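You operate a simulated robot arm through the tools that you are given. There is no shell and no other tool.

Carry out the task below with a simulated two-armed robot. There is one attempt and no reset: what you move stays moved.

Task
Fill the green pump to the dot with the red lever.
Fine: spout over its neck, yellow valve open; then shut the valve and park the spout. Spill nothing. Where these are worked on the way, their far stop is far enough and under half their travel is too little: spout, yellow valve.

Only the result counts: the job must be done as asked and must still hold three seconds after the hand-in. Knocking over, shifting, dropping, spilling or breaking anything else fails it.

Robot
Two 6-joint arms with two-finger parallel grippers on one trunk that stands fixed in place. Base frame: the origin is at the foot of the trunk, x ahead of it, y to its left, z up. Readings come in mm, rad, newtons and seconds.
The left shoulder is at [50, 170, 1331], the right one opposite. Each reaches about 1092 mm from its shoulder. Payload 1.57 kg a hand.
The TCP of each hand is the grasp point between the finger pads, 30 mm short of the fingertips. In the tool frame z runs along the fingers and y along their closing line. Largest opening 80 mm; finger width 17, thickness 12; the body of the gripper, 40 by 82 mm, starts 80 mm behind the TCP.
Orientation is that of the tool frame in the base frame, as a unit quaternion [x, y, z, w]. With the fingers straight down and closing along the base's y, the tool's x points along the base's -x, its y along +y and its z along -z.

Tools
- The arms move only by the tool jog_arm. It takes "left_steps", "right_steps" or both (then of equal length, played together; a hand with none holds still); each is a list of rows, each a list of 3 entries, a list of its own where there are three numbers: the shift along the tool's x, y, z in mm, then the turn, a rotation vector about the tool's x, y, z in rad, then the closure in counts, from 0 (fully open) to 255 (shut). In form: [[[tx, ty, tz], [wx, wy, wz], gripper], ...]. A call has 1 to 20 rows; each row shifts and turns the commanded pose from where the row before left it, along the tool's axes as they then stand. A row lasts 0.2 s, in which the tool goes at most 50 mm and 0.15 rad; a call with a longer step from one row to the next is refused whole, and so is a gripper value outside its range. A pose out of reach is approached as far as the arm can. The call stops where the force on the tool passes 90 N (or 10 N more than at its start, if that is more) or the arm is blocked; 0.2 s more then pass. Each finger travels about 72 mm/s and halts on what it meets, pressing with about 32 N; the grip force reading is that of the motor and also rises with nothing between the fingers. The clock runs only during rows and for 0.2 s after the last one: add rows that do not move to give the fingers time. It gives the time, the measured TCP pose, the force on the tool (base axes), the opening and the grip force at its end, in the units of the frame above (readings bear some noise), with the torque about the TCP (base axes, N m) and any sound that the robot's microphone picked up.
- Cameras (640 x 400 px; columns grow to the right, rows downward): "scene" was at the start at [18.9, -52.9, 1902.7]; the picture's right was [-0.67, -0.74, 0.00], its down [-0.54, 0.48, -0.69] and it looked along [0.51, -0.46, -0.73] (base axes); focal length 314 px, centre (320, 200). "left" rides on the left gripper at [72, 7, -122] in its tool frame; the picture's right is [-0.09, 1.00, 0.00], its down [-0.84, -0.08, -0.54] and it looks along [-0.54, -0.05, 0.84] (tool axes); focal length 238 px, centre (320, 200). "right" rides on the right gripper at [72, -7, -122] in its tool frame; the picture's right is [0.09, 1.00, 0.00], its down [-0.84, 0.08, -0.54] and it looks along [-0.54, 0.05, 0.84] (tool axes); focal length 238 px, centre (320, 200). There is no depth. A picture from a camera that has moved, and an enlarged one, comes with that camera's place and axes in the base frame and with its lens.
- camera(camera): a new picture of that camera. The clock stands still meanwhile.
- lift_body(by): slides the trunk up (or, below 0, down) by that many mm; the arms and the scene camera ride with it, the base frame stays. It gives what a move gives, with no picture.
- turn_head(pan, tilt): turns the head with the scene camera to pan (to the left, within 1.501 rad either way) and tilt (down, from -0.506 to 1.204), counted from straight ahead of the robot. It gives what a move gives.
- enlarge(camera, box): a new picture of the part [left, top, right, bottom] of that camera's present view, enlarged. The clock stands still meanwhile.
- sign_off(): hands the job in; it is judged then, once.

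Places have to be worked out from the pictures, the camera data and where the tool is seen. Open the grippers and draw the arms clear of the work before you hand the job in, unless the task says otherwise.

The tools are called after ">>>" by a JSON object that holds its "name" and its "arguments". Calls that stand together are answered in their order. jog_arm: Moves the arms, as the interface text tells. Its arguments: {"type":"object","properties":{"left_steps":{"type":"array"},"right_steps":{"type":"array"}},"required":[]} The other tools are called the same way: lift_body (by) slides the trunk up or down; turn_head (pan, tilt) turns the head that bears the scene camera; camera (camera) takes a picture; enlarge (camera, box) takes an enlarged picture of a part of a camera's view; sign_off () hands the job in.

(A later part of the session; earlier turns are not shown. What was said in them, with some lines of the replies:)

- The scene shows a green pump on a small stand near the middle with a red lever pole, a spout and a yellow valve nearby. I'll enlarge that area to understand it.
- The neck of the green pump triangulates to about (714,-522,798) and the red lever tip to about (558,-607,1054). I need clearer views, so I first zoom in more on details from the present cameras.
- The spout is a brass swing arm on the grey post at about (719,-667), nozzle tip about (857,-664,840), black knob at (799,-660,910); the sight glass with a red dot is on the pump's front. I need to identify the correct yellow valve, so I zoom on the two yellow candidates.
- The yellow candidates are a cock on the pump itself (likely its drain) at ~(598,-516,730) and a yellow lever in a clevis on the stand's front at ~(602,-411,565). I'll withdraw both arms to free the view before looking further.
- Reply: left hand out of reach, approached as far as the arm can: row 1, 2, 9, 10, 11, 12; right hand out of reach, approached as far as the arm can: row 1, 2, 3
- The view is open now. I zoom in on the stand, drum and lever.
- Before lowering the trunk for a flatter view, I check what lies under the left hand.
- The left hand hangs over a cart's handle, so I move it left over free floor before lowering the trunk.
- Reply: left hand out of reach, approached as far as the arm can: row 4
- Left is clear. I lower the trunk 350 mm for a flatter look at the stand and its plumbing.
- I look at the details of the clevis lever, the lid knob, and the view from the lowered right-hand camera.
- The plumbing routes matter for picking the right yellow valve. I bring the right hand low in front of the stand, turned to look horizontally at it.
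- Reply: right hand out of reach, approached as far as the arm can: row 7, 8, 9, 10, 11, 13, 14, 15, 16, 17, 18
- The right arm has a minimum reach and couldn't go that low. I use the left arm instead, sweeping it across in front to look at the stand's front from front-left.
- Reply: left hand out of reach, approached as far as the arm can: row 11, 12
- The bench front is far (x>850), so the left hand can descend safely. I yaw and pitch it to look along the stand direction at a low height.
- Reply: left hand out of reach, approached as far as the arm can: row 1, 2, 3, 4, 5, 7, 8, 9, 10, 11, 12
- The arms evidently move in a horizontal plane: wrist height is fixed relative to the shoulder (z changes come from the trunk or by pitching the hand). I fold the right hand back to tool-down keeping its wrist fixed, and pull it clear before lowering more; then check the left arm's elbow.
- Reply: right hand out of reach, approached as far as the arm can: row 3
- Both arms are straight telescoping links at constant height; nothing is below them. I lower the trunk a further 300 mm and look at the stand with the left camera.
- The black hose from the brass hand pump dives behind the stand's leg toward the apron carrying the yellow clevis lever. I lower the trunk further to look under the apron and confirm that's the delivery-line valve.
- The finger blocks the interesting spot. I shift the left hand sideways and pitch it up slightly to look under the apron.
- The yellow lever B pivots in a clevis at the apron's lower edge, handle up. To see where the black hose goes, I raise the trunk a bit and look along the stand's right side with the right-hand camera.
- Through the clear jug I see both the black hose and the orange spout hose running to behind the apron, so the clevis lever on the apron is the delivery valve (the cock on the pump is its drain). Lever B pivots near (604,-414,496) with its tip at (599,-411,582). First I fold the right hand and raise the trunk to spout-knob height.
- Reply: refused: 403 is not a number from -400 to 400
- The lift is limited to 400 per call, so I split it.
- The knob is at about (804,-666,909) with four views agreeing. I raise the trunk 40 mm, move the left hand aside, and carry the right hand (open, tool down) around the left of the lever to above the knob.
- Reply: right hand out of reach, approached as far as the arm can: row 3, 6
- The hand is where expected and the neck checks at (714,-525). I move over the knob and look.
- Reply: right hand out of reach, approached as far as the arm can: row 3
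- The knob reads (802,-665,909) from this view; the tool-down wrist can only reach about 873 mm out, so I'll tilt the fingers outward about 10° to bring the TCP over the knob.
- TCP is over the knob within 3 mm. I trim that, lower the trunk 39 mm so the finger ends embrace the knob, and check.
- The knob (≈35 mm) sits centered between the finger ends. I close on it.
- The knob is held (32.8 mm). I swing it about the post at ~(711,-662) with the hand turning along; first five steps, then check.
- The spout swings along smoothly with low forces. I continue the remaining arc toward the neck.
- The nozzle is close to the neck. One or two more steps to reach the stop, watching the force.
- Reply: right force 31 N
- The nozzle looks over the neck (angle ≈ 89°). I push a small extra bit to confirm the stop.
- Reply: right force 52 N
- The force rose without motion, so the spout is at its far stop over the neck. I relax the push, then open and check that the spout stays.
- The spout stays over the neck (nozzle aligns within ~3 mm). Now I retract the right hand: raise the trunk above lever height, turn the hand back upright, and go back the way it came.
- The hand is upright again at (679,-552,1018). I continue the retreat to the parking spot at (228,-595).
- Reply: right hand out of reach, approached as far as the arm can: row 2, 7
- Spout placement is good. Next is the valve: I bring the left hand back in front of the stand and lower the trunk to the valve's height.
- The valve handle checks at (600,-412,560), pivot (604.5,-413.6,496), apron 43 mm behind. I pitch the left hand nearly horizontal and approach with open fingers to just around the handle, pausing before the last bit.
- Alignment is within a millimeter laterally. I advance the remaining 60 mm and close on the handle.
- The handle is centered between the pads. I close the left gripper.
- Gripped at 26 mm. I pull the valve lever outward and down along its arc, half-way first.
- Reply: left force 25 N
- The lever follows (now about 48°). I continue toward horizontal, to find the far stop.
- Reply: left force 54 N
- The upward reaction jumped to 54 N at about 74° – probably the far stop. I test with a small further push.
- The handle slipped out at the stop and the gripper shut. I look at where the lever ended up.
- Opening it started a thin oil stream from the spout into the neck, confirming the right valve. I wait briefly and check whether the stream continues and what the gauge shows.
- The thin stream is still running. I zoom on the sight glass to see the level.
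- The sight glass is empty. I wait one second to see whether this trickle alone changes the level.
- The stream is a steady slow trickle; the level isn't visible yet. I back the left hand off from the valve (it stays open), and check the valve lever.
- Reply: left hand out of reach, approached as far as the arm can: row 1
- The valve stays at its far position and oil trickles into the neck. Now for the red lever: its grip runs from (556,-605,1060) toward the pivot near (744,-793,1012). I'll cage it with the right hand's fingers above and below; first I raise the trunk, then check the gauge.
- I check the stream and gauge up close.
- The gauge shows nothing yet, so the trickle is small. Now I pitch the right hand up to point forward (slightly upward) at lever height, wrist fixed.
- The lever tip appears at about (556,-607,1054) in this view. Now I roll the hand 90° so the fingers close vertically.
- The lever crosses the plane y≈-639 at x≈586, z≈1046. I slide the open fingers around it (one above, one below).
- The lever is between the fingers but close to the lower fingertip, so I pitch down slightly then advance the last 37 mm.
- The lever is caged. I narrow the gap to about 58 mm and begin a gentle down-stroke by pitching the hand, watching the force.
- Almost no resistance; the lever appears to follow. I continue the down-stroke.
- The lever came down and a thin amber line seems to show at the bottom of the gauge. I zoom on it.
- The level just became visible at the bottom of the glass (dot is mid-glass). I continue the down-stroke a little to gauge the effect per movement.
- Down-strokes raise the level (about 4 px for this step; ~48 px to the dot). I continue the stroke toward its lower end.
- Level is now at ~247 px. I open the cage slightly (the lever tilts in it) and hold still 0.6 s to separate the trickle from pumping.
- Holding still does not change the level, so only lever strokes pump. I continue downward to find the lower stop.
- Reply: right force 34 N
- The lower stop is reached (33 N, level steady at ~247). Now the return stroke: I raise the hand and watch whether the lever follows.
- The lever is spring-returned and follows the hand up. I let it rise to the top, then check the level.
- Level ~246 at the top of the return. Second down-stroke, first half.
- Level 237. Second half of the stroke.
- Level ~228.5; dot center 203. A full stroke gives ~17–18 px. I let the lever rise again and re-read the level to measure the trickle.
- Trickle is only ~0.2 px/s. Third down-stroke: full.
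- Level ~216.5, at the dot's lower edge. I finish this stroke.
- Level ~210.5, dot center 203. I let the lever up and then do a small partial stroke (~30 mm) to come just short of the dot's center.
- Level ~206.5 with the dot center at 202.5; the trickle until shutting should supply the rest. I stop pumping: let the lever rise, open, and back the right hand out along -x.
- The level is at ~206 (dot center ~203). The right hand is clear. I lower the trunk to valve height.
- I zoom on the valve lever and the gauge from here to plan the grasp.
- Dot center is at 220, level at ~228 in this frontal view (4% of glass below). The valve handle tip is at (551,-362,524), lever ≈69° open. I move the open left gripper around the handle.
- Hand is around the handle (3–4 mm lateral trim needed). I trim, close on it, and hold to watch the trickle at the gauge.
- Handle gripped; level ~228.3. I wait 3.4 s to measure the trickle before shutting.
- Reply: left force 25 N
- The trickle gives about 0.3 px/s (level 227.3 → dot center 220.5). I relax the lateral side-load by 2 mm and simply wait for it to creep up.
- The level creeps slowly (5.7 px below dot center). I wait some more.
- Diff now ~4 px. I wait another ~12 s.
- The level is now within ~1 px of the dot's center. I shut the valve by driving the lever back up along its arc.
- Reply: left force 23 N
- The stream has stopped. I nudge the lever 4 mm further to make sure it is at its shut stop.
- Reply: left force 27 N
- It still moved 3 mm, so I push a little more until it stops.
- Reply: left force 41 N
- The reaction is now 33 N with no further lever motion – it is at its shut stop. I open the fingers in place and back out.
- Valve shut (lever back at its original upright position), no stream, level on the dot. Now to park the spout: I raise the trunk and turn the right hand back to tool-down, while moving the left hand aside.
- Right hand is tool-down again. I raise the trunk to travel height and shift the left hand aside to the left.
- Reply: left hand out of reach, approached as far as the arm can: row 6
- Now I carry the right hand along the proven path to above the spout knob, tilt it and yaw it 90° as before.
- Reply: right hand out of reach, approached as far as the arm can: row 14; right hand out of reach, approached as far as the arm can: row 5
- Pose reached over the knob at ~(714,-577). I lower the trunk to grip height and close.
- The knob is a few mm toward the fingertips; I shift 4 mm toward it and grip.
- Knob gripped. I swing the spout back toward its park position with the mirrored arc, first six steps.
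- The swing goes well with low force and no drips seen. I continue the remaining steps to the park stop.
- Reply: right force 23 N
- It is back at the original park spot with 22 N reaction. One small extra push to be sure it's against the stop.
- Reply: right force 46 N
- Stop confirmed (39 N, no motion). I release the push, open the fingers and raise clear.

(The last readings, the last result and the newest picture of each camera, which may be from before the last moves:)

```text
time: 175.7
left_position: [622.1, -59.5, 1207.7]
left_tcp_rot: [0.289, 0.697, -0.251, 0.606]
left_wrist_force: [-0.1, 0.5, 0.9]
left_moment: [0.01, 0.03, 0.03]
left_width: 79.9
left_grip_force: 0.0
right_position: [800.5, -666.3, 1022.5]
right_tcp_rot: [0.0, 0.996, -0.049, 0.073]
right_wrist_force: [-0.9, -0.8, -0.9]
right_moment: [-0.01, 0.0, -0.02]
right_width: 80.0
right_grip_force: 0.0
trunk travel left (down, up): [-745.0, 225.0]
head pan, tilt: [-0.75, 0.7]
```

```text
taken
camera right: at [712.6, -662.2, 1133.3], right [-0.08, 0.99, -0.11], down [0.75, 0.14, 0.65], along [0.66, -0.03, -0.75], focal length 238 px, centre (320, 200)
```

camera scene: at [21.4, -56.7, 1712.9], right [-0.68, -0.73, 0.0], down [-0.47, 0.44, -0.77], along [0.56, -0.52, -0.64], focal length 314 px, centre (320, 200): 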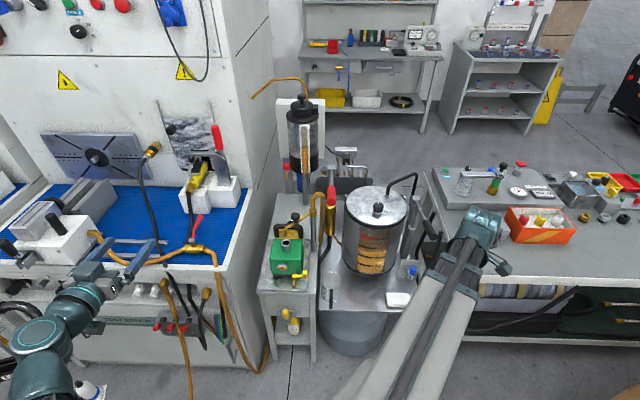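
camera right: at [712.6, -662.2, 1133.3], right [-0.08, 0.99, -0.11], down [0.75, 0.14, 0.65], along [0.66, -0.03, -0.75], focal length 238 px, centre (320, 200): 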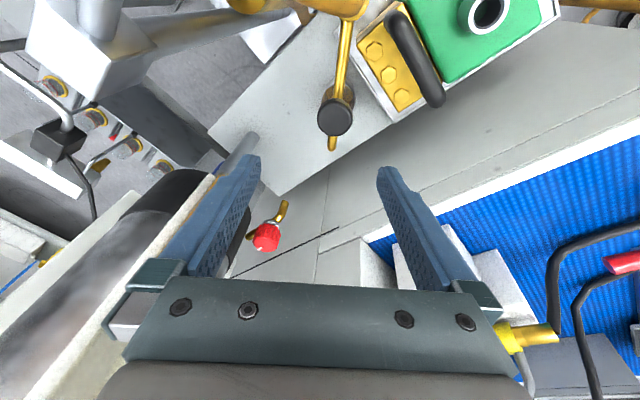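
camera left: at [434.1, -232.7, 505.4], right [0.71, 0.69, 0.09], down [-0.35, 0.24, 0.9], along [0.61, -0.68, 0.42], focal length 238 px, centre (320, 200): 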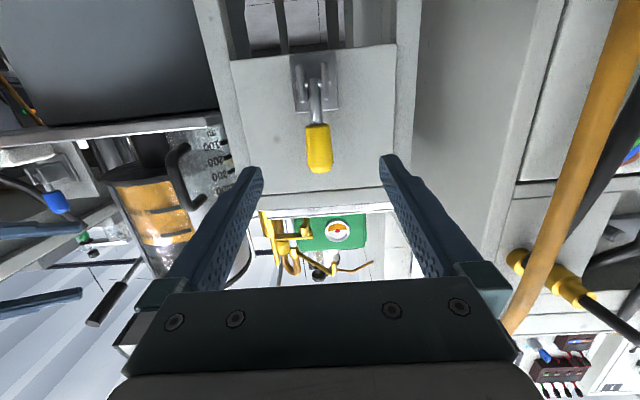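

Spout is parked and clear. I untilt the right hand and retreat along the known path.

>>> {"name": "jog_arm", "arguments": {"right_steps": [[[16.2, 10.7, -0.9], [-0.0487, 0.0739, 0], 0], [[16.2, 10.7, -0.9], [-0.0487, 0.0739, 0], 0], [[19, 42.5, 0], [0, 0, 0], 0], [[19, 42.5, 0], [0, 0, 0], 0], [[43.3, 20, 0], [0, 0, 0], 0], [[43.3, 20, 0], [0, 0, 0], 0], [[43.3, 20, 0], [0, 0, 0], 0], [[43, 17.5, 0], [0, 0, 0], 0], [[43, 17.5, 0], [0, 0, 0], 0], [[43, 17.5, 0], [0, 0, 0], 0], [[43, 17.5, 0], [0, 0, 0], 0], [[33.3, -27.5, 0], [0, 0, 0], 0], [[33.3, -27.5, 0], [0, 0, 0], 0], [[33.3, -27.5, 0], [0, 0, 0], 0], [[33.3, -27.5, 0], [0, 0, 0], 0], [[33.3, -27.5, 0], [0, 0, 0], 0], [[33.3, -27.5, 0], [0, 0, 0], 0]]}}

>>> {"name": "camera", "arguments": {"camera": "scene"}}

>>> {"name": "enlarge", "arguments": {"camera": "scene", "box": [250, 170, 350, 290]}}

>>> {"name": "enlarge", "arguments": {"camera": "scene", "box": [260, 280, 330, 350]}}

```text
time: 179.3
left_position: [619.6, -58.9, 1209.8]
left_tcp_rot: [0.29, 0.696, -0.252, 0.606]
left_wrist_force: [0.2, -0.3, -0.1]
left_moment: [0.01, 0.01, 0.03]
left_width: 80.0
left_grip_force: 0.1
right_position: [230.2, -599.3, 1018.3]
right_tcp_rot: [-0.001, 1.0, 0.0, 0.0]
right_wrist_force: [0.1, -0.4, -0.8]
right_moment: [0.03, -0.03, 0.0]
right_width: 79.9
right_grip_force: 0.0
trunk travel left (down, up): [-745.0, 225.0]
head pan, tilt: [-0.75, 0.7]
```

```text
taken
camera scene: at [20.9, -57.6, 1710.9], right [-0.68, -0.73, 0.0], down [-0.47, 0.44, -0.76], along [0.56, -0.52, -0.64], focal length 314 px, centre (320, 200)
```

scene: 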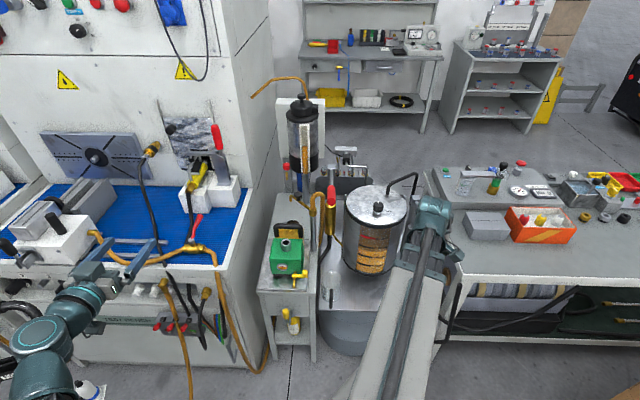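

```text
3.33 times, centred on (300, 230) of scene
camera zoom: at [20.9, -57.6, 1710.9], right [-0.68, -0.73, 0.0], down [-0.47, 0.44, -0.76], along [0.56, -0.52, -0.64], focal length 1048 px, centre (387, 100)
```

zoom: 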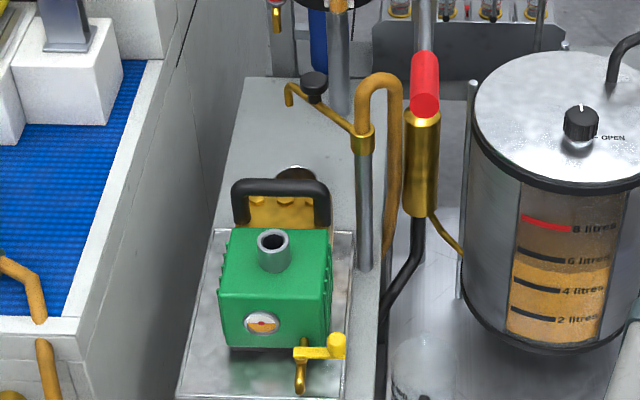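

```text
5.71 times, centred on (295, 315) of scene
camera zoom: at [20.9, -57.6, 1710.9], right [-0.68, -0.73, 0.0], down [-0.47, 0.44, -0.76], along [0.56, -0.52, -0.64], focal length 1797 px, centre (463, -457)
```

zoom: 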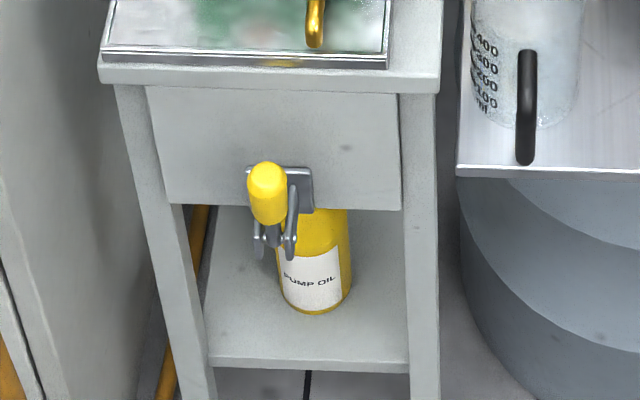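

Everything looks restored: spout parked, valve lever upright. I check closely for drips and re-read the gauge.

>>> {"name": "enlarge", "arguments": {"camera": "scene", "box": [262, 258, 290, 278]}}

>>> {"name": "enlarge", "arguments": {"camera": "scene", "box": [260, 185, 330, 245]}}

>>> {"name": "enlarge", "arguments": {"camera": "scene", "box": [255, 230, 325, 300]}}

```text
16.00 times, centred on (276, 268) of scene
camera zoom: at [20.9, -57.6, 1710.9], right [-0.68, -0.73, 0.0], down [-0.47, 0.44, -0.76], along [0.56, -0.52, -0.64], focal length 5032 px, centre (1024, -888)
```

zoom: 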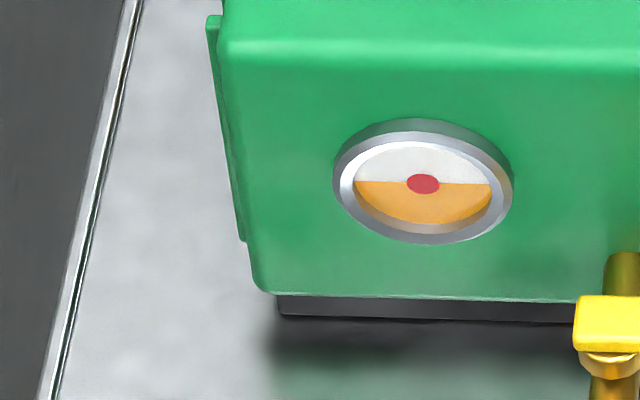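

```text
6.67 times, centred on (295, 215) of scene
camera zoom: at [20.9, -57.6, 1710.9], right [-0.68, -0.73, 0.0], down [-0.47, 0.44, -0.76], along [0.56, -0.52, -0.64], focal length 2096 px, centre (487, 100)
```

zoom: 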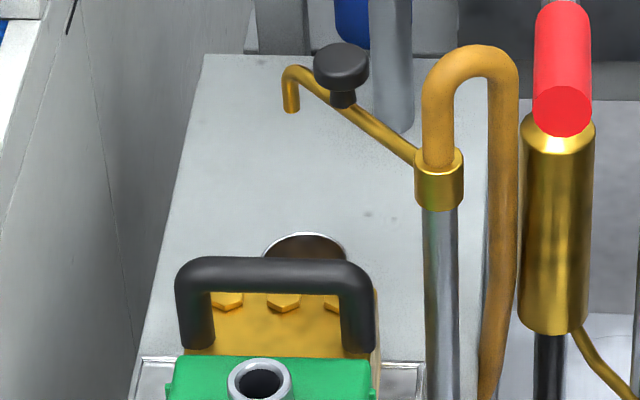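

```text
5.71 times, centred on (290, 265) of scene
camera zoom: at [20.9, -57.6, 1710.9], right [-0.68, -0.73, 0.0], down [-0.47, 0.44, -0.76], along [0.56, -0.52, -0.64], focal length 1797 px, centre (491, -171)
```

zoom: 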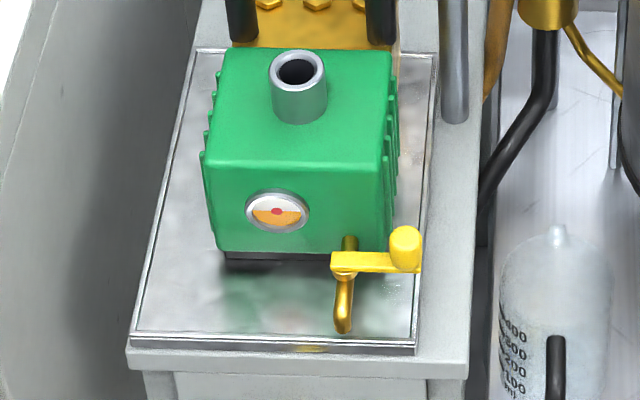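

The level sits on the dot's center, there are no drips, the valve is shut, the spout is parked, and the lever is back up. Both grippers are open and clear of the work, so I hand the job in.

>>> {"name": "sign_off", "arguments": {}}

```text
The job is handed in.
```

The green pump is filled to the dot and the job is handed in. I don't have a verdict back on it.

- **Level:** the last gauge picture shows the oil line crossing the middle of the red dot. The red lever brought it to just under the dot. The open valve also let through a slow trickle, and I waited about 30 s for that to bring the level up to the dot before shutting the valve.
- **Yellow valve:** I used the yellow lever on the front of the stand. Both the black pump hose and the orange spout hose run to behind that panel. I left the other yellow handle, on the pump itself, alone because it looked like the pump's drain. The valve is shut again against its stop and the stream has stopped.
- **Spout:** it is parked back at its original stop.
- **Spills:** I saw no drips on the pump, tray or stand in the final close-ups.

While I was opening the valve, the left gripper slipped off the handle once. I saw no damage from it, and the valve later closed normally. Both grippers are open and the arms are clear of the work.
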